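You operate a simulated robot arm through the tools that you are given. There is no shell and no other tool. Be economical: measure what you need, move in short steps, check, and stop when the job is done.

Carry out the task below with a simulated robot arm. There is one attempt and no reset: what you move stays moved.

Task
Fetch the green tape roll from the fourth level from the bottom of the grey steel shelf and set it on the top of the black mat. Fetch the open grey box and set it on the fourth level from the bottom of the grey steel shelf. Fetch the green tub and set it on the fourth level from the bottom of the grey steel shelf. Push the black drawer shut. Put the small right-foot shoe on the upper shelf of the long table. Push the pairs drawer shut. Take the blue glue rod and put it on the shelf of the carton stand. Put the purple peg strip on the purple card. Do these in any order. Set down upright: open grey box, green tub, small right-foot shoe, blue glue rod.

Only the result counts: the job must be done as asked and must still hold three seconds after the hand-in. Knocking over, shifting, dropping, spilling or breaking anything else fails it.

Robot
A 7-joint arm with a fingered hand on a trunk, on a base that drives. Base frame: it is fixed to the floor where the robot stands at the start and does not move with it; the origin is under the middle of the robot, x ahead of it, y to its left, z up. Lengths are in m, angles in degrees, forces in N, time in s.
With the tool pointing down near the work surface it reaches from about 0.34 to 0.76 m from the robot's upright axis, wherever it stands. Its first joint turns from -166.0 to 166.0 degrees. Places, roughly: black drawer [-0.3, 2.4, 0.7]; blue glue rod [-2.75, 2.25, 1]; fourth level of the grey steel shelf [0.6, 0.3, 1.3]; green tape roll (8x8x4 cm) [0.5, 0.2, 1.3]; green tub (8x8x9 cm) [0.5, 0.6, 1]; open grey box (11x8x12 cm) [0.5, 0.4, 0.6]; pairs drawer [-0.9, 2.5, 0.8]; purple card [-3.25, 3, 1]; purple peg strip [-4.5, 1.75, 0.75]; shelf of the carton stand [-2.7, 3, 0.4]; small right-foot shoe [-0.75, 2.25, 1]; top of the black mat [0.3, 3.7, 0.9]; upper shelf of the long table [-3.9, 3.1, 0.5]. Payload 4 kg.
The TCP is the grasp point between the finger pads, 0.026 m short of the fingertips. In the tool frame z runs along the fingers and y along their closing line. The gripper opens to 0.132 m. The gripper's body begins 0.073 m behind the TCP. The gripper is a hand of 4 fingers: y runs from the thumb to the fingers, the wrist lies at [0, 0, -0.239] in the tool frame, and closing takes about 1.5 s.
Orientation is that of the tool frame in the base frame, as a unit quaternion [w, x, y, z]. With the fingers straight down and closing along the base's y, the tool's x points along the base's -x, its y along +y and its z along -z.

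Tools
- The arm moves only by the tool arm_command. Its argument "series" is a list of rows, each a list of 6 numbers: the shift along the tool's x, y, z in m, then the turn, a rotation vector about the tool's x, y, z in degrees. In form: [[dx, dy, dz, ax, ay, az], ...]. A call has 1 to 20 rows; each row shifts and turns the commanded pose from where the row before left it, along the tool's axes as they then stand. "jaw" is the gripper command, from -1 (fully open) to 1 (shut), values between in proportion, set as the call begins (left out, the last holds). A row lasts 0.2 s, in which the tool goes at most 0.05 m and 8.6 degrees; a call with a longer step from one row to the next is refused whole, and so is a gripper value outside its range. A pose out of reach is approached as far as the arm can. The call stops where the force on the tool passes 40 N (or 10 N more than at its start, if that is more) or the arm is blocked; 0.2 s more then pass. The fingers move at their own pace (about 0.072 m/s each) and stop on an object; they squeeze with about 26 N. The grip force told is the motor's: it shows also when the fingers shut on nothing. Time passes only in rows, and 0.2 s behind the last, so rows that do not move let the fingers close. It gives the time, the measured TCP pose, the force on the tool (base axes), the opening and the grip force at its end, in the units of the frame above (readings bear some noise), with the torque about the TCP (base axes, N m) and any sound that the robot's microphone picked up.
- Cameras (640 x 400 px; columns grow to the right, rows downward): "scene" is now at [0.036, 0.1561, 1.3389]; the picture's right is [0.03, -1.00, 0.00], its down [-0.38, -0.01, -0.93] and it looks along [0.93, 0.03, -0.38] (base axes); focal length 235 px, centre (320, 200). "wrist" rides on the gripper at [0.068, 0.002, -0.097] in the tool frame; the picture's right is [-0.03, 1.00, 0.00], its down [-0.82, -0.02, -0.58] and it looks along [-0.58, -0.01, 0.82] (tool axes); focal length 270 px, centre (320, 200). There is no depth. A picture from a camera that has moved, and an enlarged one, comes with that camera's place and axes in the base frame and with its lens.
- capture(camera): a new picture of that camera. The clock stands still meanwhile.
- move_column(by): slides the trunk up (or, below 0, down) by that many m; the arm and the scene camera ride with it, the base frame stays. It gives what a move gives, with no picture.
- drive_base(legs): drives the robot by 1 to 6 legs, each [ahead, turn to the left] in m and degrees, along the robot's own axes; the way and the turn of a leg run together, so that a leg with both is an arc; at most 1.5 m and 180 degrees a leg. The arm and the cameras ride along, it lands a little off, and it stops where it bumps. It gives what a move gives.
- move_fingers(finger1, finger2, finger3, thumb_bend): sets how far each is bent, from 0 (flat) to 100 (curled in); at 30 the hand is open as for a grip, at 70 the pads meet at the TCP. One left out holds its place. A second passes; each finger stops where it meets its share of the squeeze, and holds until it gets a number again. A gripper value or a shape takes the hand back. It gives what a move gives, with no picture; readings hold the bend of each and the force on the fingers (four entries, about 0 where the hand has none), thumb and palm.
- preshape(shape): the hand has 4 fingers and takes this shape, open, in about a second: jaw (thumb against the fingers, like two jaws); tri (thumb and two fingers); tip (a fingertip pinch); poke (one finger out to press); point (the index stretched); flat (the hand flat); cup (the hand cupped); fist (a fist). The gripper value then closes the fingers along that shape, each until it touches; the sizes above hold for jaw. It gives what a move gives, with no picture.
- head_to(pan, tilt): turns the head with the scene camera to pan (to the left, within 155 degrees either way) and tilt (down, from -29 to 69), counted from straight ahead of the robot. It gives what a move gives.
- zoom(camera, box): a new picture of the part [left, top, right, bottom] of that camera's present view, enlarged. The clock stands still meanwhile.
- finish_job(): hands the job in; it is judged then, once.

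Work in short steps. Places have to be worked out from the pictures, the camera data and where the tool is seen: move nearer, look again, correct. Check each grasp and each placing, and mend what went wrong. You have 207 turns and 180 pictures in all, those below and enlarged ones among them. Open the gripper and draw the arm clear of the work before you hand the job in, unless the task says otherwise; then end with one line.

The tools are called after ">>>" as a command line: name --pt "numbers of a row" for each row, then --argument value for the rest, lists and objects as JSON in quotes. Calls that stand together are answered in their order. arm_command: Moves the arm, as the interface text tells. Its arguments: {"type":"object","properties":{"series":{"type":"array","items":{"type":"array","items":{"type":"number"}}},"jaw":{"type":"number"}},"required":["series"]} The other tools are called the same way: move_column (by) slides the trunk up or down; preshape (shape) gives the hand a shape; move_fingers (finger1, finger2, finger3, thumb_bend) moves the fingers one by one; drive_base (legs) drives the base; head_to (pan, tilt) turns the head that bears the scene camera; capture (camera) takes a picture; zoom (camera, box) takes an enlarged picture of a part of a camera's view; finish_job () hands the job in.

At the start:

```text
t: 0.0
eef_pos: [0.3174, 0.1152, 0.9998]
orientation: [0.0, 0.0, 1.0, 0.0]
ft_force: [0.1, -0.1, -0.1]
wrist_torque: [0.03, -0.03, 0.04]
gripper_width: 0.1321
grasp_force: 0.0
shape: jaw
bend: [30.0, 30.0, 30.0, 30.0]
finger forces: [0.0, 0.1, 0.1, 0.0, 0.0, 0.0]
trunk travel left (down, up): [-0.275, 0.315]
robot x, y, heading: [0.0028, -0.0018, 0.0]
head pan, tilt: [1.5, 22.2]
```

scene: 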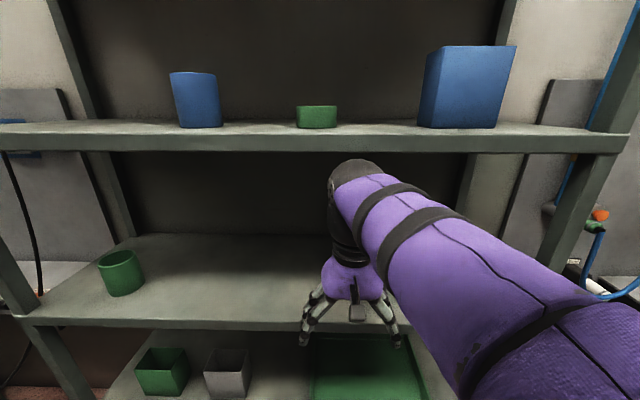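
wrist: 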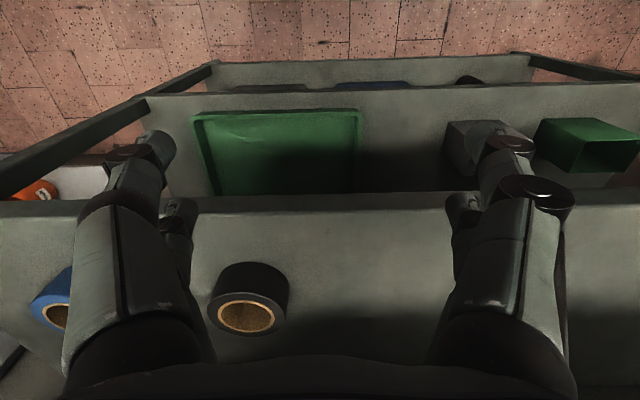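

I'll look up at the fourth level and down to the lower levels first.

>>> head_to --pan 0 --tilt -10

>>> capture --camera "scene"

>>> head_to --pan 35 --tilt 45

>>> capture --camera "scene"

```text
t: 1.0
eef_pos: [0.3184, 0.1153, 0.9995]
orientation: [0.0, 0.0, 1.0, 0.001]
ft_force: [0.3, 0.0, 1.3]
wrist_torque: [0.01, 0.01, -0.01]
gripper_width: 0.1318
grasp_force: 0.1
shape: jaw
bend: [30.0, 30.0, 30.0, 30.0]
finger forces: [0.0, 0.0, 0.1, 0.0, 0.1, 0.1]
trunk travel left (down, up): [-0.275, 0.315]
robot x, y, heading: [-0.0015, -0.0017, 0.0]
head pan, tilt: [0.0, -10.0]
```

```text
177 pictures are left
camera scene: at [0.0275, 0.1536, 1.3898], right [0.0, -1.0, 0.0], down [0.17, 0.0, -0.98], along [0.98, 0.0, 0.17], focal length 235 px, centre (320, 200)
```

scene: 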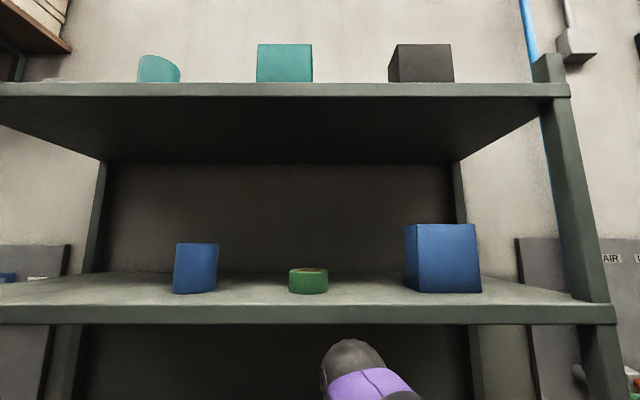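

```text
t: 2.2
eef_pos: [0.3184, 0.1151, 0.9985]
orientation: [0.0, 0.0, 1.0, 0.001]
ft_force: [-0.2, 0.3, -0.2]
wrist_torque: [0.0, 0.03, 0.01]
gripper_width: 0.1319
grasp_force: 0.1
shape: jaw
bend: [30.0, 30.0, 30.0, 30.0]
finger forces: [0.0, 0.1, 0.1, 0.0, 0.0, 0.0]
trunk travel left (down, up): [-0.275, 0.315]
robot x, y, heading: [-0.0016, -0.0013, -0.1]
head pan, tilt: [35.0, 45.0]
```

```text
176 pictures are left
camera scene: at [0.0099, 0.2002, 1.3037], right [0.57, -0.82, 0.0], down [-0.58, -0.41, -0.71], along [0.58, 0.41, -0.71], focal length 235 px, centre (320, 200)
```

scene: 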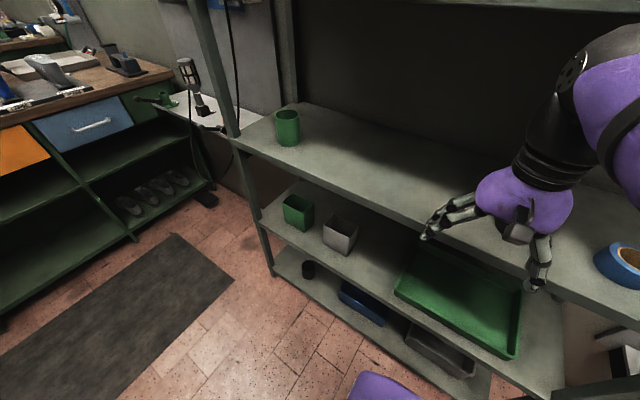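

Shelf front edge is near x≈0.38 and the levels are about 0.37 apart. I back the base 0.1 m, then take views at two trunk heights so I can triangulate.

>>> drive_base --legs '[[-0.12, 0]]'

>>> move_column --by -0.25

>>> head_to --pan 35 --tilt 25

>>> capture --camera "scene"

```text
t: 3.5
eef_pos: [0.1983, 0.1157, 1.0002]
orientation: [-0.001, 0.0, 1.0, -0.001]
ft_force: [-0.2, 0.2, -0.8]
wrist_torque: [-0.03, 0.0, 0.0]
gripper_width: 0.1319
grasp_force: 0.0
shape: jaw
bend: [30.0, 30.0, 30.0, 30.0]
finger forces: [0.0, 0.0, 0.0, 0.0, 0.0, 0.0]
trunk travel left (down, up): [-0.275, 0.315]
robot x, y, heading: [-0.1164, -0.0029, -0.1]
head pan, tilt: [35.0, 45.0]
```

```text
t: 6.0
eef_pos: [0.1974, 0.1151, 0.749]
orientation: [0.0, 0.0, 1.0, 0.001]
ft_force: [-0.7, 0.3, 0.5]
wrist_torque: [-0.01, -0.02, 0.01]
gripper_width: 0.1319
grasp_force: 0.0
shape: jaw
bend: [30.0, 30.0, 30.0, 30.0]
finger forces: [0.0, 0.1, 0.1, 0.0, 0.1, 0.0]
trunk travel left (down, up): [-0.025, 0.565]
robot x, y, heading: [-0.1259, -0.0, -0.0]
head pan, tilt: [35.0, 45.0]
```

```text
t: 6.9
eef_pos: [0.198, 0.1152, 0.7503]
orientation: [0.0, 0.0, 1.0, -0.001]
ft_force: [-1.1, -0.8, 0.4]
wrist_torque: [-0.01, 0.02, 0.02]
gripper_width: 0.132
grasp_force: 0.0
shape: jaw
bend: [30.0, 30.0, 30.0, 30.0]
finger forces: [0.1, 0.2, 0.0, 0.1, 0.0, 0.0]
trunk travel left (down, up): [-0.025, 0.565]
robot x, y, heading: [-0.1223, -0.001, -0.2]
head pan, tilt: [35.0, 25.0]
```

```text
175 pictures are left
camera scene: at [-0.1012, 0.2064, 1.0842], right [0.57, -0.82, 0.0], down [-0.35, -0.24, -0.91], along [0.74, 0.52, -0.42], focal length 235 px, centre (320, 200)
```

scene: 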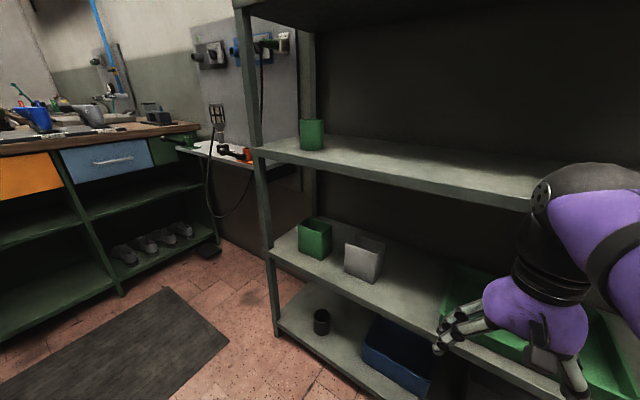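

Tub's front foot triangulates to about (0.44, 0.62, 0.933). I zoom to see the grey box better.

>>> zoom --camera "scene" --box '[260, 100, 420, 300]'

>>> capture --camera "wrist"

```text
2.00 times, centred on (340, 200) of scene
camera zoom: at [-0.1012, 0.2064, 1.0842], right [0.57, -0.82, 0.0], down [-0.35, -0.24, -0.91], along [0.74, 0.52, -0.42], focal length 470 px, centre (280, 200)
```

zoom: 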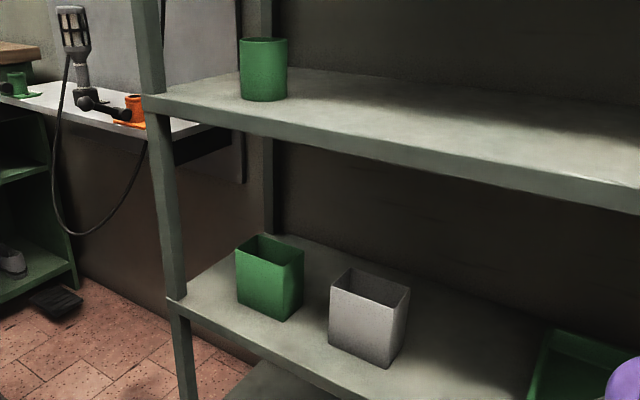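

```text
173 pictures are left
camera wrist: at [0.1298, 0.1163, 0.8462], right [0.02, 1.0, 0.0], down [0.82, -0.02, 0.58], along [0.58, -0.01, -0.82], focal length 270 px, centre (320, 200)
```

wrist: 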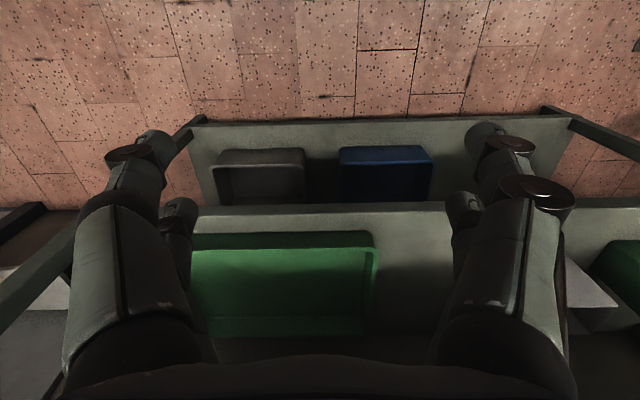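

Box looks about 11 cm along y, so I plan to grip it across y with the tool pitched 45°. I move the tool in front of the box and pitch forward.

>>> arm_command --pt "-0.01 0.0394 0.01 0 0 0" --pt "-0.01 0.0394 0.01 0 0 0" --pt "-0.01 0.0394 0.01 0 0 0" --pt "-0.01 0.0394 0.01 0 0 0" --pt "-0.01 0.0394 0.01 0 0 0" --pt "-0.01 0.0394 0.01 0 0 0" --pt "-0.01 0.0394 0.01 0 0 0" --pt "-0.01 0.0394 0.01 0 0 0" --pt "0 0 0 0 -7.5 0" --pt "0 0 0 0 -7.5 0" --pt "0 0 0 0 -7.5 0" --pt "0 0 0 0 -7.5 0" --pt "0 0 0 0 -7.5 0" --pt "0 0 0 0 -7.5 0" --pt "0 0 0 0 0 0" --jaw -1

>>> capture --camera "wrist"

>>> capture --camera "scene"

```text
t: 10.1
eef_pos: [0.2782, 0.4299, 0.6705]
orientation: [0.384, -0.001, 0.923, 0.0]
ft_force: [-0.3, 0.9, 0.8]
wrist_torque: [-0.03, 0.02, -0.01]
gripper_width: 0.1319
grasp_force: 0.1
shape: jaw
bend: [30.0, 30.0, 30.0, 30.0]
finger forces: [0.0, 0.0, 0.1, 0.1, 0.0, 0.0]
trunk travel left (down, up): [-0.025, 0.565]
robot x, y, heading: [-0.1202, -0.0021, 0.2]
head pan, tilt: [35.0, 25.0]
```

```text
172 pictures are left
camera wrist: at [0.1615, 0.4313, 0.6892], right [0.02, 1.0, 0.02], down [0.17, -0.02, 0.99], along [0.99, -0.01, -0.17], focal length 270 px, centre (320, 200)
```

wrist: 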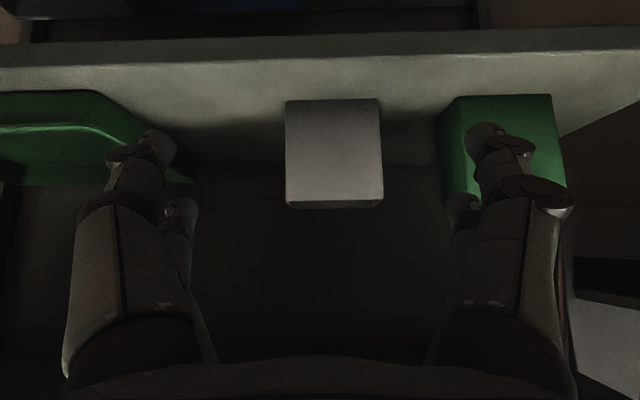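

```text
171 pictures are left
camera scene: at [-0.1011, 0.2065, 1.0843], right [0.57, -0.82, 0.0], down [-0.35, -0.24, -0.91], along [0.74, 0.52, -0.42], focal length 235 px, centre (320, 200)
```

scene: 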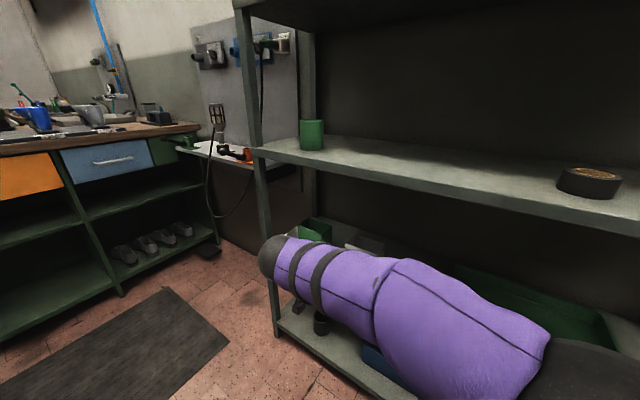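

The front face sits at x≈0.47, centre y≈0.443, z 0.51–0.636. I line up above along the 45° approach and go part way, then look.

>>> arm_command --pt "-0.037 0.0043 0.004 0 0 0" --pt "-0.037 0.0043 0.004 0 0 0" --pt "-0.037 0.0043 0.004 0 0 0" --pt "0 0 0.04 0 0 0" --pt "0 0 0.04 0 0 0" --pt "0 0 0 0 0 0"

>>> capture --camera "wrist"

```text
t: 11.5
eef_pos: [0.4212, 0.4443, 0.6837]
orientation: [0.383, -0.001, 0.924, 0.001]
ft_force: [0.3, 0.6, 0.1]
wrist_torque: [-0.01, 0.02, -0.01]
gripper_width: 0.1321
grasp_force: 0.0
shape: jaw
bend: [30.0, 30.0, 30.0, 30.0]
finger forces: [0.1, 0.1, 0.0, 0.1, 0.0, 0.0]
trunk travel left (down, up): [-0.025, 0.565]
robot x, y, heading: [-0.1181, 0.0017, 0.2]
head pan, tilt: [35.0, 25.0]
```

```text
170 pictures are left
camera wrist: at [0.3039, 0.4445, 0.703], right [0.02, 1.0, 0.02], down [0.17, -0.02, 0.99], along [0.99, -0.01, -0.17], focal length 270 px, centre (320, 200)
```

wrist: 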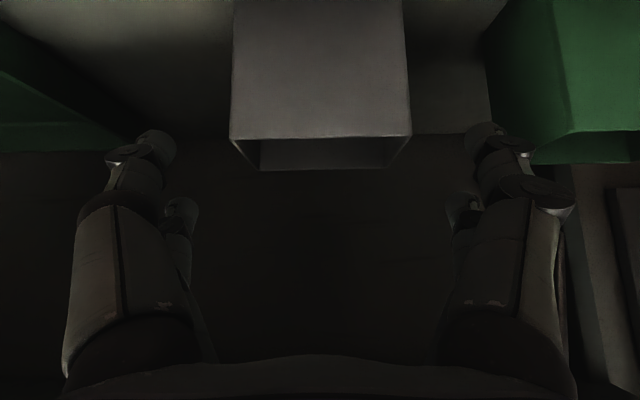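

Box is centred between the fingers (front x≈0.46, top z≈0.637). I advance and close.

>>> arm_command --pt "0 -0.0003 0.038 0 0 0" --pt "0 -0.0003 0.038 0 0 0" --pt "0 0 0.038 0 0 0" --pt "0 0 0 0 0 0"

>>> capture --camera "wrist"

>>> arm_command --pt "0 0 0 0 0 0" --pt "0 0 0 0 0 0" --pt "0 0 0 0 0 0" --pt "0 0 0 0 0 0" --pt "0 0 0 0 0 0" --jaw 0.5

>>> capture --camera "wrist"

```text
t: 12.5
eef_pos: [0.5019, 0.4431, 0.6062]
orientation: [0.386, -0.001, 0.922, 0.003]
ft_force: [-3.4, 0.4, 16.3]
wrist_torque: [-0.03, 0.16, -0.03]
gripper_width: 0.132
grasp_force: 0.1
shape: jaw
bend: [30.0, 30.0, 30.0, 30.0]
finger forces: [1.2, 6.8, 7.0, 0.0, 1.3, 0.1]
trunk travel left (down, up): [-0.025, 0.565]
robot x, y, heading: [-0.1235, 0.003, -0.1]
head pan, tilt: [35.0, 25.0]
```

```text
169 pictures are left
camera wrist: at [0.385, 0.4438, 0.6257], right [0.02, 1.0, 0.02], down [0.16, -0.02, 0.99], along [0.99, -0.01, -0.16], focal length 270 px, centre (320, 200)
```

wrist: 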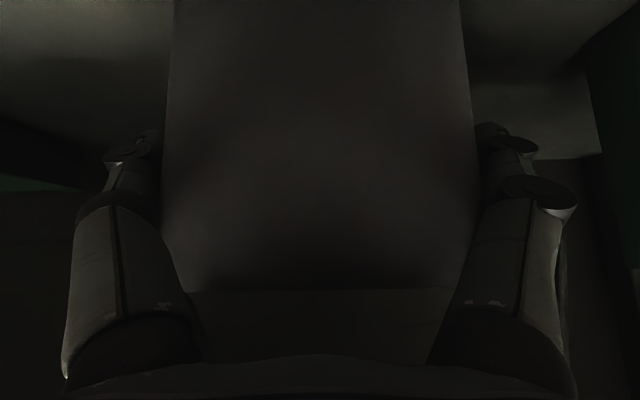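

```text
t: 13.7
eef_pos: [0.5021, 0.4429, 0.6051]
orientation: [0.385, 0.001, 0.923, 0.0]
ft_force: [6.6, 4.8, 22.3]
wrist_torque: [-0.06, 0.11, 0.01]
gripper_width: 0.1068
grasp_force: 25.7
shape: jaw
bend: [58.0, 60.0, 61.0, 39.0]
finger forces: [30.0, 36.2, 33.6, 0.1, 29.2, 0.0]
trunk travel left (down, up): [-0.025, 0.565]
robot x, y, heading: [-0.1205, 0.0031, -0.1]
head pan, tilt: [35.0, 25.0]
```

```text
168 pictures are left
camera wrist: at [0.3852, 0.4435, 0.6246], right [0.02, 1.0, 0.02], down [0.17, -0.02, 0.99], along [0.99, -0.01, -0.17], focal length 270 px, centre (320, 200)
```

wrist: 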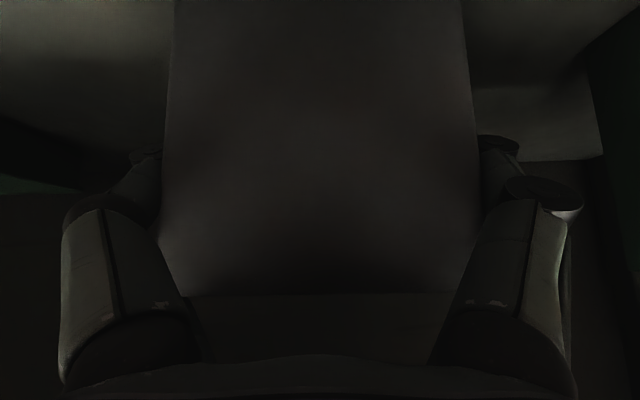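

Gripped at 0.107 m. I lift slightly straight up to check the hold.

>>> arm_command --pt "-0.0107 0 -0.0107 0 0 0" --pt "-0.0107 0 -0.0107 0 0 0" --pt "-0.0107 0 -0.0107 0 0 0" --pt "0 0 0 0 0 0"

>>> capture --camera "wrist"

>>> capture --camera "scene"

```text
t: 14.7
eef_pos: [0.502, 0.4422, 0.6474]
orientation: [0.382, 0.0, 0.924, -0.001]
ft_force: [-0.7, -0.7, 0.0]
wrist_torque: [0.0, 0.01, -0.02]
gripper_width: 0.107
grasp_force: 26.4
shape: jaw
bend: [58.0, 60.0, 61.0, 39.0]
finger forces: [29.5, 32.5, 32.6, 0.0, 30.1, 0.0]
trunk travel left (down, up): [-0.025, 0.565]
robot x, y, heading: [-0.12, 0.0008, 0.0]
head pan, tilt: [35.0, 25.0]
```

```text
167 pictures are left
camera wrist: at [0.3847, 0.4439, 0.6671], right [0.02, 1.0, 0.02], down [0.17, -0.02, 0.99], along [0.99, -0.01, -0.17], focal length 270 px, centre (320, 200)
```

wrist: 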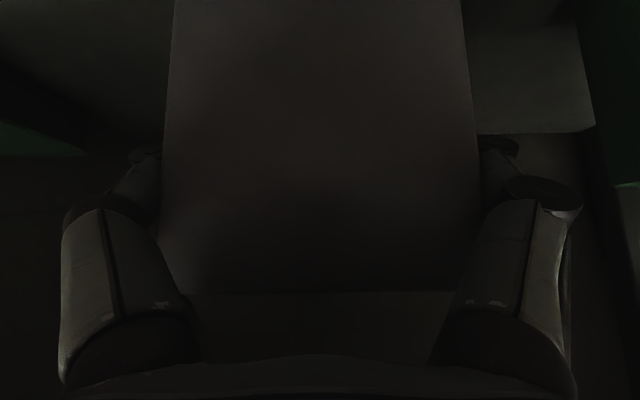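

```text
166 pictures are left
camera scene: at [-0.1011, 0.2065, 1.0842], right [0.57, -0.82, 0.0], down [-0.35, -0.24, -0.91], along [0.74, 0.52, -0.42], focal length 235 px, centre (320, 200)
```

scene: 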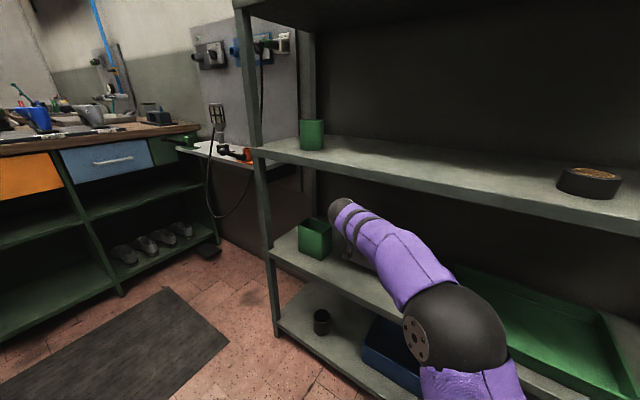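

Box is held cleanly. I back out of the shelf, raise the trunk fully and look at the fourth level.

>>> drive_base --legs '[[-0.32, 0]]'

>>> move_column --by 0.56

>>> head_to --pan 20 --tilt 20

>>> capture --camera "scene"

>>> capture --camera "wrist"

```text
t: 16.8
eef_pos: [0.184, 0.4415, 0.6475]
orientation: [0.383, -0.001, 0.924, 0.0]
ft_force: [0.3, -0.6, -0.3]
wrist_torque: [0.0, 0.01, -0.02]
gripper_width: 0.1069
grasp_force: 26.9
shape: jaw
bend: [58.0, 60.0, 61.0, 39.0]
finger forces: [29.5, 32.6, 32.6, 0.0, 30.2, 0.1]
trunk travel left (down, up): [-0.025, 0.565]
robot x, y, heading: [-0.4368, 0.0014, -0.2]
head pan, tilt: [35.0, 25.0]
```

```text
refused: 0.56 is not a number from -0.4 to 0.4
```

```text
t: 17.6
eef_pos: [0.1842, 0.4425, 0.6462]
orientation: [0.383, 0.001, 0.924, -0.001]
ft_force: [0.8, -0.2, -0.3]
wrist_torque: [0.04, 0.0, -0.03]
gripper_width: 0.1065
grasp_force: 26.4
shape: jaw
bend: [58.0, 60.0, 61.0, 39.0]
finger forces: [29.5, 32.5, 32.6, 0.0, 30.1, 0.1]
trunk travel left (down, up): [-0.025, 0.565]
robot x, y, heading: [-0.4379, -0.001, -0.1]
head pan, tilt: [20.0, 20.0]
```

```text
165 pictures are left
camera scene: at [-0.4074, 0.1858, 1.0923], right [0.34, -0.94, 0.0], down [-0.32, -0.12, -0.94], along [0.88, 0.32, -0.34], focal length 235 px, centre (320, 200)
```

scene: 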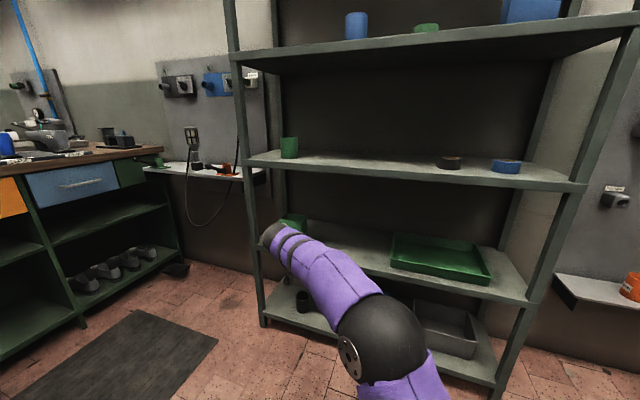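

```text
164 pictures are left
camera wrist: at [0.0671, 0.4433, 0.6673], right [0.02, 1.0, 0.02], down [0.17, -0.02, 0.99], along [0.99, -0.02, -0.17], focal length 270 px, centre (320, 200)
```

wrist: 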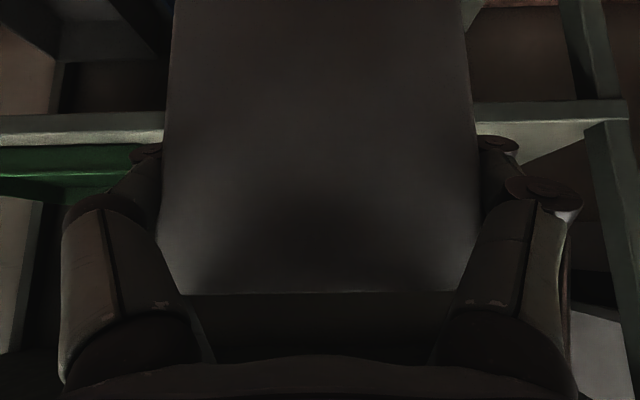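

Trunk moves are limited to 0.4; I raise in two moves.

>>> move_column --by 0.4

>>> move_column --by 0.16

>>> head_to --pan 20 --tilt 20

>>> capture --camera "scene"

```text
t: 21.4
eef_pos: [0.1835, 0.4422, 1.0475]
orientation: [0.383, 0.001, 0.924, -0.001]
ft_force: [-0.3, -0.3, 0.0]
wrist_torque: [0.0, -0.01, 0.02]
gripper_width: 0.1069
grasp_force: 25.8
shape: jaw
bend: [58.0, 60.0, 61.0, 39.0]
finger forces: [29.4, 32.5, 32.5, 0.0, 30.2, 0.1]
trunk travel left (down, up): [-0.425, 0.165]
robot x, y, heading: [-0.4361, -0.0029, 0.1]
head pan, tilt: [20.0, 20.0]
```

```text
t: 23.2
eef_pos: [0.1833, 0.443, 1.2068]
orientation: [0.382, 0.0, 0.924, 0.0]
ft_force: [0.4, 0.0, 0.1]
wrist_torque: [-0.04, -0.02, -0.01]
gripper_width: 0.1068
grasp_force: 25.9
shape: jaw
bend: [58.0, 60.0, 61.0, 39.0]
finger forces: [29.5, 32.4, 32.6, 0.0, 30.2, 0.1]
trunk travel left (down, up): [-0.585, 0.005]
robot x, y, heading: [-0.4399, -0.0014, 0.0]
head pan, tilt: [20.0, 20.0]
```

```text
t: 23.8
eef_pos: [0.1841, 0.4429, 1.208]
orientation: [0.383, 0.0, 0.924, 0.0]
ft_force: [0.1, -0.2, -0.4]
wrist_torque: [0.0, 0.01, 0.01]
gripper_width: 0.1066
grasp_force: 25.9
shape: jaw
bend: [58.0, 60.0, 61.0, 39.0]
finger forces: [29.6, 32.6, 32.7, 0.0, 30.1, 0.0]
trunk travel left (down, up): [-0.585, 0.005]
robot x, y, heading: [-0.4343, -0.0011, -0.2]
head pan, tilt: [20.0, 20.0]
```

```text
163 pictures are left
camera scene: at [-0.4072, 0.1858, 1.6523], right [0.34, -0.94, 0.0], down [-0.32, -0.12, -0.94], along [0.88, 0.32, -0.34], focal length 235 px, centre (320, 200)
```

scene: 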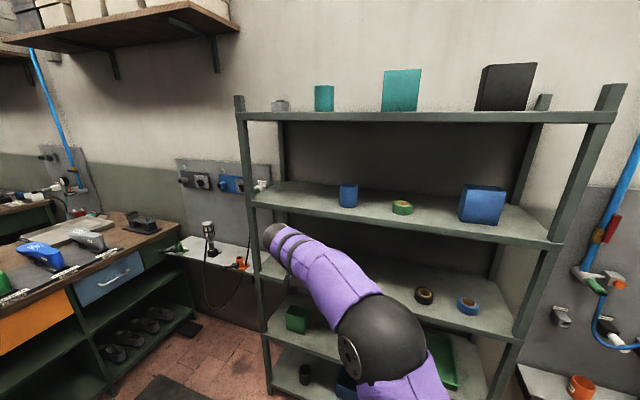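

I zoom on level four for precise positions.

>>> zoom --camera "scene" --box '[230, 90, 560, 296]'

```text
1.94 times, centred on (395, 193) of scene
camera zoom: at [-0.4072, 0.1858, 1.6523], right [0.34, -0.94, 0.0], down [-0.32, -0.12, -0.94], along [0.88, 0.32, -0.34], focal length 456 px, centre (174, 214)
```

zoom: 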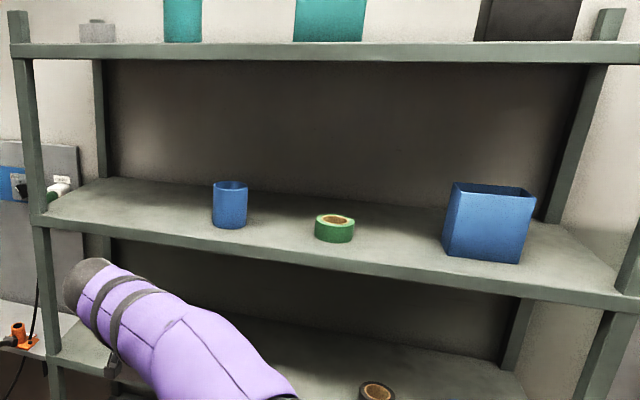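

Shelf 4 surface ≈1.30; free bay is y≈0.43–0.78. I raise the box to TCP z≈1.43 and shift y to ≈0.53, in front of the shelf.

>>> arm_command --pt "-0.0262 0.0147 -0.0262 0 0 0" --pt "-0.0262 0.0147 -0.0262 0 0 0" --pt "-0.0262 0.0147 -0.0262 0 0 0" --pt "-0.0262 0.0147 -0.0262 0 0 0" --pt "-0.0262 0.0147 -0.0262 0 0 0" --pt "-0.0262 0.0147 -0.0262 0 0 0" --pt "0 0 0 0 0 0"

>>> capture --camera "scene"

```text
t: 25.4
eef_pos: [0.1416, 0.4706, 1.3571]
orientation: [0.383, 0.0, 0.924, -0.001]
ft_force: [0.2, -0.1, -0.7]
wrist_torque: [-0.02, -0.01, 0.04]
gripper_width: 0.1066
grasp_force: 25.9
shape: jaw
bend: [58.0, 60.0, 61.0, 39.0]
finger forces: [29.0, 31.8, 32.2, 0.0, 29.5, 0.0]
out of reach, approached as far as the arm can: row 3, 4, 5, 6
trunk travel left (down, up): [-0.585, 0.005]
robot x, y, heading: [-0.4409, 0.002, -0.1]
head pan, tilt: [20.0, 20.0]
```

```text
161 pictures are left
camera scene: at [-0.4076, 0.1859, 1.6524], right [0.34, -0.94, 0.0], down [-0.32, -0.12, -0.94], along [0.88, 0.32, -0.34], focal length 235 px, centre (320, 200)
```

scene: 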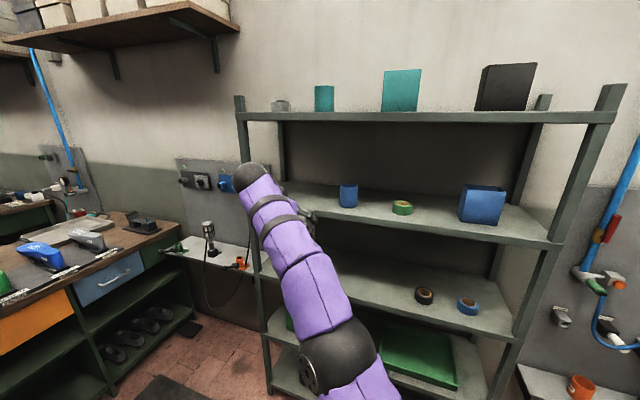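

The arm is near its limit with this sideways offset. I bring the box straight ahead of the robot, where the arm can go higher.

>>> arm_command --pt "0 -0.047 0 0 0 0" --pt "0 -0.047 0 0 0 0" --pt "0 -0.047 0 0 0 0" --pt "0 -0.047 0 0 0 0" --pt "0 -0.047 0 0 0 0" --pt "0 -0.047 0 0 0 0" --pt "0 -0.047 0 0 0 0" --pt "0 -0.047 0 0 0 0" --pt "0 -0.047 0 0 0 0" --pt "0 -0.047 0 0 0 0" --pt "0 0 0 0 0 0"

```text
t: 27.8
eef_pos: [0.1417, -0.0008, 1.3563]
orientation: [0.383, 0.001, 0.924, 0.0]
ft_force: [-0.1, 0.2, -0.5]
wrist_torque: [0.05, 0.02, 0.0]
gripper_width: 0.1065
grasp_force: 25.8
shape: jaw
bend: [58.0, 61.0, 61.0, 39.0]
finger forces: [28.8, 30.6, 31.2, 0.0, 28.8, 0.0]
trunk travel left (down, up): [-0.585, 0.005]
robot x, y, heading: [-0.4371, -0.0018, -0.1]
head pan, tilt: [20.0, 20.0]
```

Now raise by 0.08.

>>> arm_command --pt "-0.0283 0 -0.0283 0 0 0" --pt "-0.0283 0 -0.0283 0 0 0" --pt "0 0 0 0 0 0"

```text
t: 28.6
eef_pos: [0.1421, -0.0013, 1.4361]
orientation: [0.381, 0.001, 0.925, -0.001]
ft_force: [1.2, -0.2, -0.7]
wrist_torque: [0.01, 0.0, -0.02]
gripper_width: 0.1062
grasp_force: 26.0
shape: jaw
bend: [58.0, 61.0, 61.0, 39.0]
finger forces: [28.7, 30.8, 31.1, 0.0, 28.8, 0.1]
trunk travel left (down, up): [-0.585, 0.005]
robot x, y, heading: [-0.4399, 0.0016, 0.0]
head pan, tilt: [20.0, 20.0]
```

That works straight ahead. Before sidestepping left, I look left to be sure the way is clear.

>>> head_to --pan 95 --tilt 25

>>> capture --camera "scene"

>>> head_to --pan 150 --tilt 20

>>> capture --camera "scene"

```text
t: 30.1
eef_pos: [0.1429, -0.0011, 1.4349]
orientation: [0.382, 0.001, 0.924, 0.0]
ft_force: [0.2, -0.1, -0.1]
wrist_torque: [0.0, 0.0, -0.01]
gripper_width: 0.1067
grasp_force: 26.0
shape: jaw
bend: [58.0, 61.0, 61.0, 39.0]
finger forces: [28.7, 30.7, 31.2, 0.0, 28.8, 0.1]
trunk travel left (down, up): [-0.585, 0.005]
robot x, y, heading: [-0.4397, -0.0017, -0.1]
head pan, tilt: [95.0, 25.0]
```

```text
160 pictures are left
camera scene: at [-0.5027, 0.2457, 1.6443], right [1.0, 0.09, 0.0], down [0.04, -0.42, -0.91], along [-0.08, 0.9, -0.42], focal length 235 px, centre (320, 200)
```

scene: 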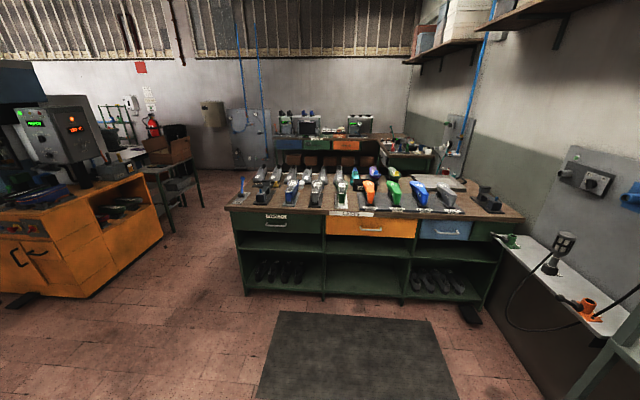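

```text
t: 31.3
eef_pos: [0.1425, -0.0013, 1.4356]
orientation: [0.383, 0.001, 0.924, -0.001]
ft_force: [-0.5, 0.1, -1.7]
wrist_torque: [0.01, -0.03, 0.0]
gripper_width: 0.1065
grasp_force: 27.0
shape: jaw
bend: [58.0, 61.0, 61.0, 39.0]
finger forces: [28.7, 30.8, 31.1, 0.1, 28.8, 0.0]
trunk travel left (down, up): [-0.585, 0.005]
robot x, y, heading: [-0.4368, 0.0014, -0.1]
head pan, tilt: [150.0, 20.0]
```

```text
159 pictures are left
camera scene: at [-0.5754, 0.2006, 1.6524], right [0.5, 0.86, 0.0], down [0.3, -0.17, -0.94], along [-0.81, 0.47, -0.34], focal length 235 px, centre (320, 200)
```

scene: 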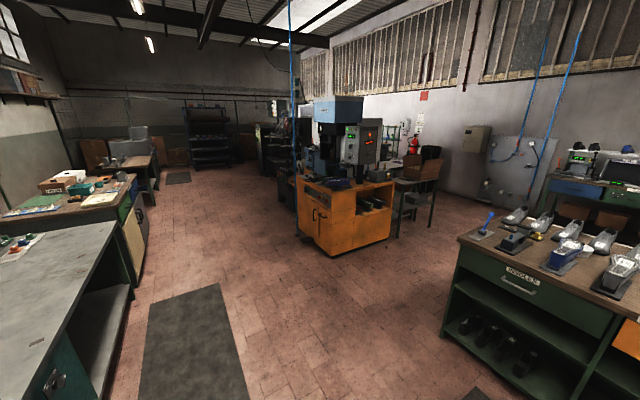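

The floor is clear. I sidestep 0.53 m left (turn, drive, turn back).

>>> drive_base --legs '[[0, 90], [0.53, 0], [0, -90]]'

>>> head_to --pan 0 --tilt 15

>>> capture --camera "scene"

```text
t: 33.7
eef_pos: [0.065, 0.2898, 1.4357]
orientation: [0.37, -0.238, 0.893, 0.099]
ft_force: [-1.1, -0.5, -0.7]
wrist_torque: [0.03, -0.01, 0.01]
gripper_width: 0.1066
grasp_force: 26.1
shape: jaw
bend: [58.0, 61.0, 61.0, 39.0]
finger forces: [28.8, 30.7, 31.0, 0.0, 28.9, 0.0]
trunk travel left (down, up): [-0.585, 0.005]
robot x, y, heading: [-0.4354, -0.0014, 27.9]
head pan, tilt: [150.0, 20.0]
stopped in leg 1: the robot was blocked; the commanded pose is now the measured one
```

```text
t: 36.0
eef_pos: [0.0661, 0.2904, 1.4364]
orientation: [0.369, -0.237, 0.893, 0.098]
ft_force: [0.6, 0.1, -0.9]
wrist_torque: [0.01, 0.0, -0.01]
gripper_width: 0.1069
grasp_force: 26.0
shape: jaw
bend: [58.0, 61.0, 61.0, 39.0]
finger forces: [28.8, 30.8, 31.1, 0.0, 28.8, 0.1]
trunk travel left (down, up): [-0.585, 0.005]
robot x, y, heading: [-0.4374, 0.0011, 28.0]
head pan, tilt: [0.0, 15.0]
```

```text
158 pictures are left
camera scene: at [-0.4756, 0.1526, 1.6605], right [0.47, -0.88, 0.0], down [-0.23, -0.12, -0.97], along [0.85, 0.45, -0.26], focal length 235 px, centre (320, 200)
```

scene: 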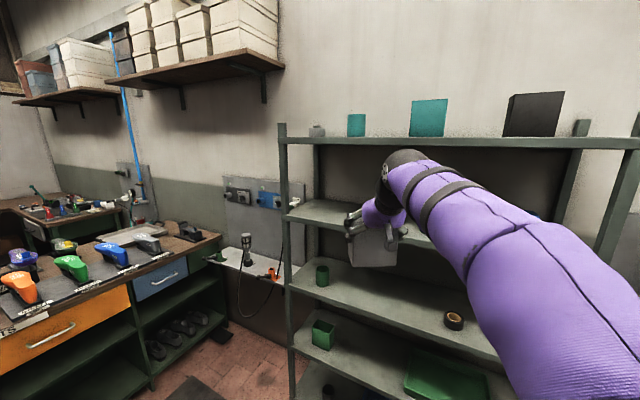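

Something behind (the grey table) blocked the turn. I move forward a bit along this heading, then continue the sidestep.

>>> drive_base --legs '[[0.12, 0], [0, 62], [0.47, 0], [0, -90]]'

>>> capture --camera "scene"

```text
t: 46.9
eef_pos: [0.2486, 0.5554, 1.435]
orientation: [0.383, -0.021, 0.924, 0.008]
ft_force: [0.0, 0.6, -1.3]
wrist_torque: [0.0, -0.04, 0.01]
gripper_width: 0.1066
grasp_force: 25.9
shape: jaw
bend: [58.0, 61.0, 61.0, 39.0]
finger forces: [28.6, 30.5, 31.0, 0.0, 28.7, 0.0]
trunk travel left (down, up): [-0.585, 0.005]
robot x, y, heading: [-0.3346, 0.5253, 0.9]
head pan, tilt: [0.0, 15.0]
```

```text
157 pictures are left
camera scene: at [-0.2972, 0.6815, 1.6605], right [0.01, -1.0, 0.0], down [-0.26, 0.0, -0.97], along [0.97, 0.01, -0.26], focal length 235 px, centre (320, 200)
```

scene: 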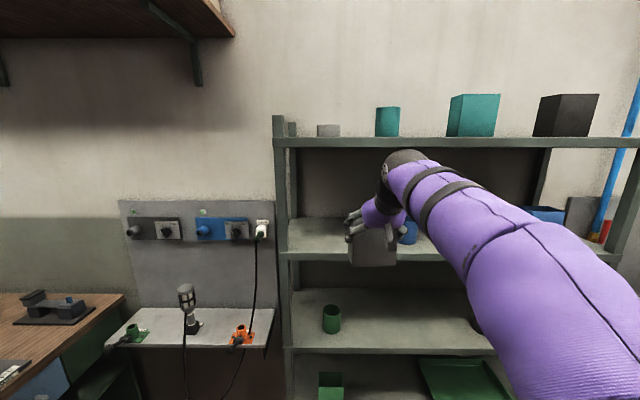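

TCP is at y≈0.555. I shift it to ≈0.53 and drive in 0.25 m.

>>> arm_command --pt "0 -0.028 0 0 0 0" --pt "0 0 0 0 0 0"

>>> drive_base --legs '[[0.25, -0.9]]'

>>> capture --camera "scene"

>>> capture --camera "wrist"

```text
t: 47.5
eef_pos: [0.249, 0.5269, 1.4359]
orientation: [0.382, -0.022, 0.924, 0.009]
ft_force: [-0.2, 0.3, -1.1]
wrist_torque: [0.03, 0.0, 0.04]
gripper_width: 0.1065
grasp_force: 26.3
shape: jaw
bend: [58.0, 61.0, 61.0, 39.0]
finger forces: [28.6, 30.7, 30.8, 0.0, 28.7, 0.1]
trunk travel left (down, up): [-0.585, 0.005]
robot x, y, heading: [-0.3338, 0.5281, 0.7]
head pan, tilt: [0.0, 15.0]
```

```text
t: 49.3
eef_pos: [0.5008, 0.519, 1.4344]
orientation: [0.383, -0.014, 0.924, 0.006]
ft_force: [-0.2, -0.1, -0.2]
wrist_torque: [0.0, 0.0, 0.01]
gripper_width: 0.1066
grasp_force: 26.1
shape: jaw
bend: [58.0, 61.0, 61.0, 39.0]
finger forces: [28.7, 30.7, 31.0, 0.0, 28.7, 0.0]
trunk travel left (down, up): [-0.585, 0.005]
robot x, y, heading: [-0.0806, 0.5264, -0.1]
head pan, tilt: [0.0, 15.0]
```

```text
156 pictures are left
camera scene: at [-0.0435, 0.6821, 1.6604], right [0.0, -1.0, 0.0], down [-0.26, 0.0, -0.97], along [0.97, 0.0, -0.26], focal length 235 px, centre (320, 200)
```

scene: 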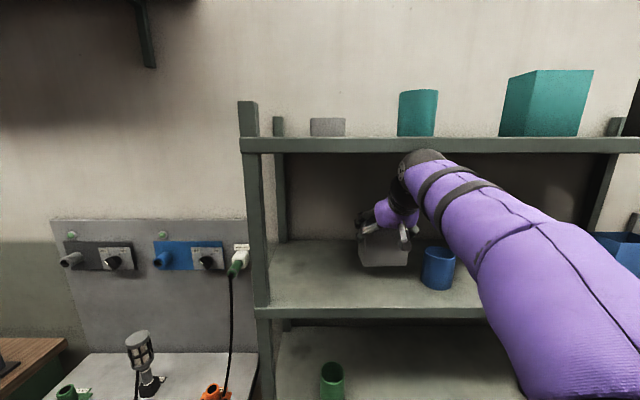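

```text
155 pictures are left
camera wrist: at [0.3827, 0.5165, 1.4552], right [-0.01, 1.0, 0.02], down [0.17, -0.02, 0.99], along [0.99, 0.02, -0.17], focal length 270 px, centre (320, 200)
```

wrist: 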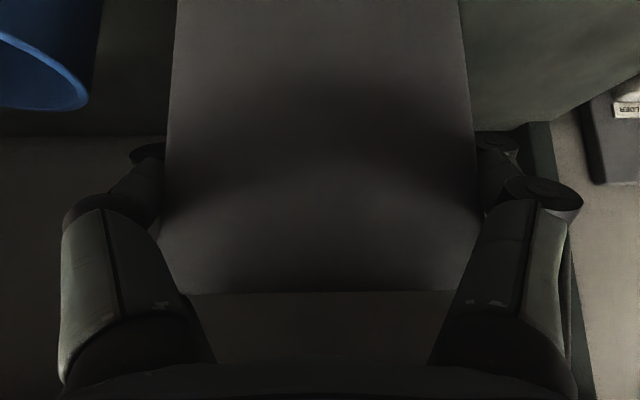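

I nudge 2 cm left for can clearance and lower gently toward the shelf.

>>> arm_command --pt "0 0.02 0 0 0 0" --pt "0.0106 0 0.0106 0 0 0" --pt "0.0071 0 0.0071 0 0 0" --pt "0 0 0 0 0 0"

>>> capture --camera "scene"

```text
t: 50.3
eef_pos: [0.4995, 0.5384, 1.4099]
orientation: [0.382, -0.014, 0.924, 0.006]
ft_force: [0.8, 0.2, -0.1]
wrist_torque: [0.0, -0.01, 0.0]
gripper_width: 0.1065
grasp_force: 25.6
shape: jaw
bend: [58.0, 61.0, 61.0, 39.0]
finger forces: [28.7, 30.4, 30.9, 0.0, 28.7, 0.1]
trunk travel left (down, up): [-0.585, 0.005]
robot x, y, heading: [-0.0808, 0.5273, -0.2]
head pan, tilt: [0.0, 15.0]
```

```text
154 pictures are left
camera scene: at [-0.0444, 0.6822, 1.6605], right [0.0, -1.0, 0.0], down [-0.26, 0.0, -0.97], along [0.97, 0.0, -0.26], focal length 235 px, centre (320, 200)
```

scene: 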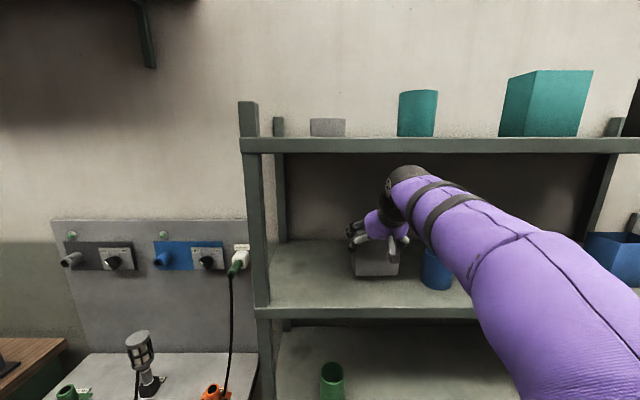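

Continue lowering in small increments.

>>> arm_command --pt "0.0035 0 0.0035 0 0 0" --pt "0.0035 0 0.0035 0 0 0" --pt "0 0 0 0 0 0"

>>> arm_command --pt "0.002 0 0.002 0 0 0" --pt "0.002 0 0.002 0 0 0" --pt "0 0 0 0 0 0"

```text
t: 51.1
eef_pos: [0.4979, 0.5379, 1.401]
orientation: [0.383, -0.015, 0.924, 0.006]
ft_force: [-0.3, -0.7, -0.6]
wrist_torque: [-0.01, -0.02, -0.01]
gripper_width: 0.1067
grasp_force: 26.1
shape: jaw
bend: [58.0, 61.0, 61.0, 39.0]
finger forces: [28.6, 30.6, 30.9, 0.1, 28.7, 0.1]
trunk travel left (down, up): [-0.585, 0.005]
robot x, y, heading: [-0.08, 0.5317, -0.2]
head pan, tilt: [0.0, 15.0]
```

```text
t: 51.9
eef_pos: [0.4974, 0.5387, 1.3953]
orientation: [0.383, -0.015, 0.924, 0.006]
ft_force: [0.1, -0.2, -0.1]
wrist_torque: [-0.01, 0.01, -0.02]
gripper_width: 0.1067
grasp_force: 26.2
shape: jaw
bend: [58.0, 61.0, 61.0, 39.0]
finger forces: [28.5, 30.5, 30.9, 0.0, 28.7, 0.0]
trunk travel left (down, up): [-0.585, 0.005]
robot x, y, heading: [-0.082, 0.5278, -0.1]
head pan, tilt: [0.0, 15.0]
```

>>> arm_command --pt "0.002 0 0.002 0 0 0" --pt "0.002 0 0.002 0 0 0" --pt "0 0 0 0 0 0"

>>> arm_command --pt "0.002 0 0.002 0 0 0" --pt "0.002 0 0.002 0 0 0" --pt "0 0 0 0 0 0"

>>> capture --camera "scene"

```text
t: 52.7
eef_pos: [0.4974, 0.5391, 1.3889]
orientation: [0.383, -0.014, 0.924, 0.006]
ft_force: [0.4, -0.1, -1.2]
wrist_torque: [0.0, -0.03, -0.01]
gripper_width: 0.1064
grasp_force: 25.6
shape: jaw
bend: [58.0, 61.0, 61.0, 39.0]
finger forces: [28.5, 30.4, 30.9, 0.1, 28.7, 0.1]
trunk travel left (down, up): [-0.585, 0.005]
robot x, y, heading: [-0.0833, 0.5259, -0.3]
head pan, tilt: [0.0, 15.0]
```

```text
t: 53.5
eef_pos: [0.4977, 0.5383, 1.3855]
orientation: [0.385, -0.015, 0.923, 0.006]
ft_force: [2.0, -0.3, 7.5]
wrist_torque: [0.13, 0.11, 0.02]
gripper_width: 0.1064
grasp_force: 25.5
shape: jaw
bend: [58.0, 61.0, 61.0, 39.0]
finger forces: [28.4, 31.4, 31.8, 0.1, 28.5, 0.0]
trunk travel left (down, up): [-0.585, 0.005]
robot x, y, heading: [-0.0808, 0.53, -0.1]
head pan, tilt: [0.0, 15.0]
```

```text
153 pictures are left
camera scene: at [-0.0449, 0.6821, 1.6607], right [0.0, -1.0, 0.0], down [-0.26, 0.0, -0.97], along [0.97, 0.0, -0.26], focal length 235 px, centre (320, 200)
```

scene: 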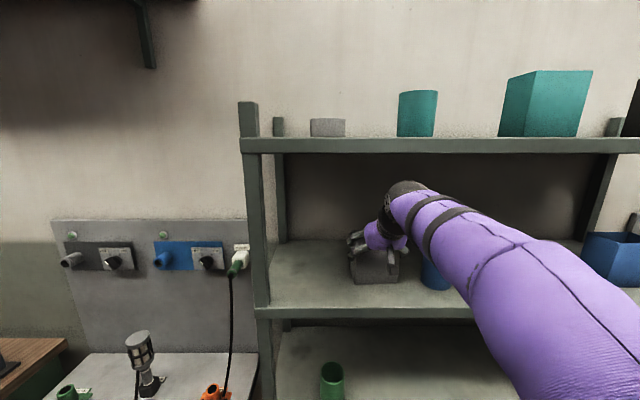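

Touchdown at z≈1.386. I release, back off along the tool axis, and look.

>>> arm_command --pt "0.0007 0 0.0007 0 0 0" --pt "0 0 0 0 0 0" --pt "0 0 0 0 0 0" --pt "0 0 0 0 0 0" --pt "0 0 0 0 0 0" --jaw -1

>>> arm_command --pt "0 0 -0.015 0 0 0" --pt "0 0 -0.025 0 0 0" --pt "0 0 -0.025 0 0 0" --pt "0 0 0 0 0 0"

>>> capture --camera "wrist"

>>> capture --camera "scene"

```text
t: 54.7
eef_pos: [0.4962, 0.5392, 1.3841]
orientation: [0.383, -0.015, 0.923, 0.006]
ft_force: [2.4, 0.2, 21.2]
wrist_torque: [0.08, 0.43, 0.0]
gripper_width: 0.1317
grasp_force: 0.1
shape: jaw
bend: [30.0, 30.0, 30.0, 30.0]
finger forces: [0.8, 11.9, 11.0, 0.0, 0.4, 0.0]
trunk travel left (down, up): [-0.585, 0.005]
robot x, y, heading: [-0.0781, 0.5272, -0.3]
head pan, tilt: [0.0, 15.0]
```

```text
t: 55.7
eef_pos: [0.4526, 0.5377, 1.4279]
orientation: [0.382, -0.015, 0.924, 0.006]
ft_force: [0.3, 0.3, 0.2]
wrist_torque: [0.01, 0.02, 0.03]
gripper_width: 0.1318
grasp_force: 0.1
shape: jaw
bend: [30.0, 30.0, 30.0, 30.0]
finger forces: [0.0, 0.1, 0.1, 0.1, 0.1, 0.0]
trunk travel left (down, up): [-0.585, 0.005]
robot x, y, heading: [-0.0829, 0.5264, -0.2]
head pan, tilt: [0.0, 15.0]
```

```text
152 pictures are left
camera wrist: at [0.3355, 0.5348, 1.4479], right [-0.01, 1.0, 0.02], down [0.17, -0.02, 0.99], along [0.99, 0.02, -0.17], focal length 270 px, centre (320, 200)
```

wrist: 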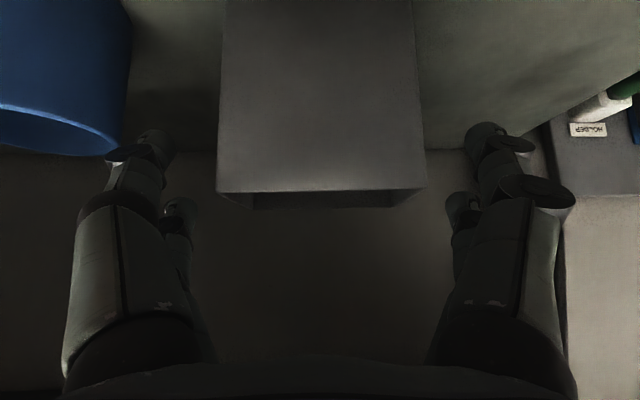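

```text
151 pictures are left
camera scene: at [-0.0444, 0.6821, 1.6605], right [0.0, -1.0, 0.0], down [-0.26, 0.0, -0.97], along [0.97, 0.0, -0.26], focal length 235 px, centre (320, 200)
```

scene: 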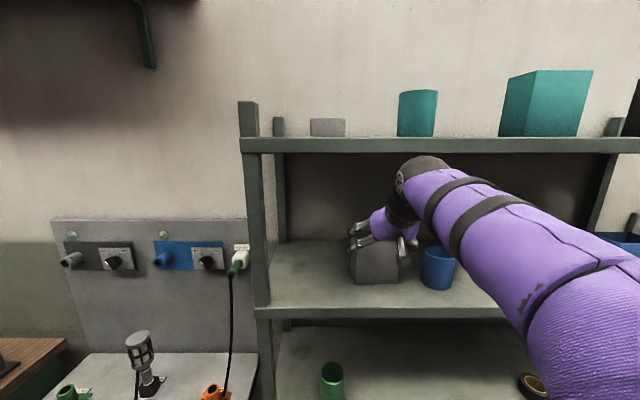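

Box stands upright on level 4. Now back out, lower the trunk and line up with the tub.

>>> drive_base --legs '[[-0.24, 0]]'

>>> move_column --by -0.4

>>> arm_command --pt "0 0.035 0 0 0 0" --pt "0 0.035 0 0 0 0" --pt "0 0.03 0 0 0 0" --pt "0 0 0 0 0 0"

>>> capture --camera "wrist"

>>> capture --camera "scene"

```text
t: 57.5
eef_pos: [0.2097, 0.5373, 1.4294]
orientation: [0.382, -0.013, 0.924, 0.005]
ft_force: [-0.3, 0.2, 0.3]
wrist_torque: [-0.02, 0.01, -0.05]
gripper_width: 0.1318
grasp_force: 0.1
shape: jaw
bend: [30.0, 30.0, 30.0, 30.0]
finger forces: [0.0, 0.0, 0.0, 0.0, 0.0, 0.0]
trunk travel left (down, up): [-0.585, 0.005]
robot x, y, heading: [-0.3255, 0.5319, -0.0]
head pan, tilt: [0.0, 15.0]
```

```text
t: 61.3
eef_pos: [0.2099, 0.5372, 1.0281]
orientation: [0.383, -0.014, 0.924, 0.006]
ft_force: [-1.1, -0.2, 0.0]
wrist_torque: [-0.03, 0.04, -0.04]
gripper_width: 0.132
grasp_force: 0.0
shape: jaw
bend: [30.0, 30.0, 30.0, 30.0]
finger forces: [0.0, 0.0, 0.0, 0.0, 0.0, 0.0]
trunk travel left (down, up): [-0.185, 0.405]
robot x, y, heading: [-0.3228, 0.5291, -0.3]
head pan, tilt: [0.0, 15.0]
```

```text
t: 62.3
eef_pos: [0.209, 0.637, 1.0307]
orientation: [0.382, -0.014, 0.924, 0.006]
ft_force: [0.2, 1.2, -1.2]
wrist_torque: [-0.03, 0.0, -0.01]
gripper_width: 0.1319
grasp_force: 0.1
shape: jaw
bend: [30.0, 30.0, 30.0, 30.0]
finger forces: [0.1, 0.0, 0.0, 0.1, 0.1, 0.1]
trunk travel left (down, up): [-0.185, 0.405]
robot x, y, heading: [-0.326, 0.5304, -0.4]
head pan, tilt: [0.0, 15.0]
```

```text
150 pictures are left
camera wrist: at [0.0912, 0.635, 1.0488], right [-0.01, 1.0, 0.02], down [0.17, -0.02, 0.99], along [0.99, 0.01, -0.17], focal length 270 px, centre (320, 200)
```

wrist: 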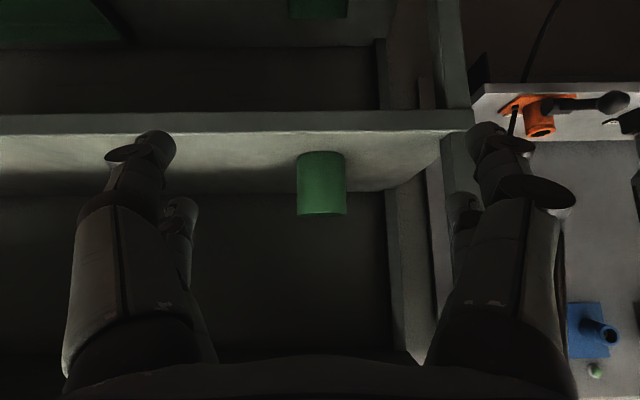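

```text
149 pictures are left
camera scene: at [-0.2857, 0.683, 1.2605], right [0.0, -1.0, 0.0], down [-0.26, 0.0, -0.97], along [0.97, 0.0, -0.26], focal length 235 px, centre (320, 200)
```

scene: 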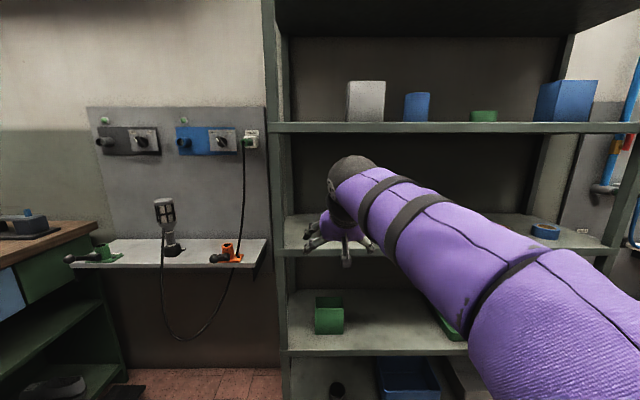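

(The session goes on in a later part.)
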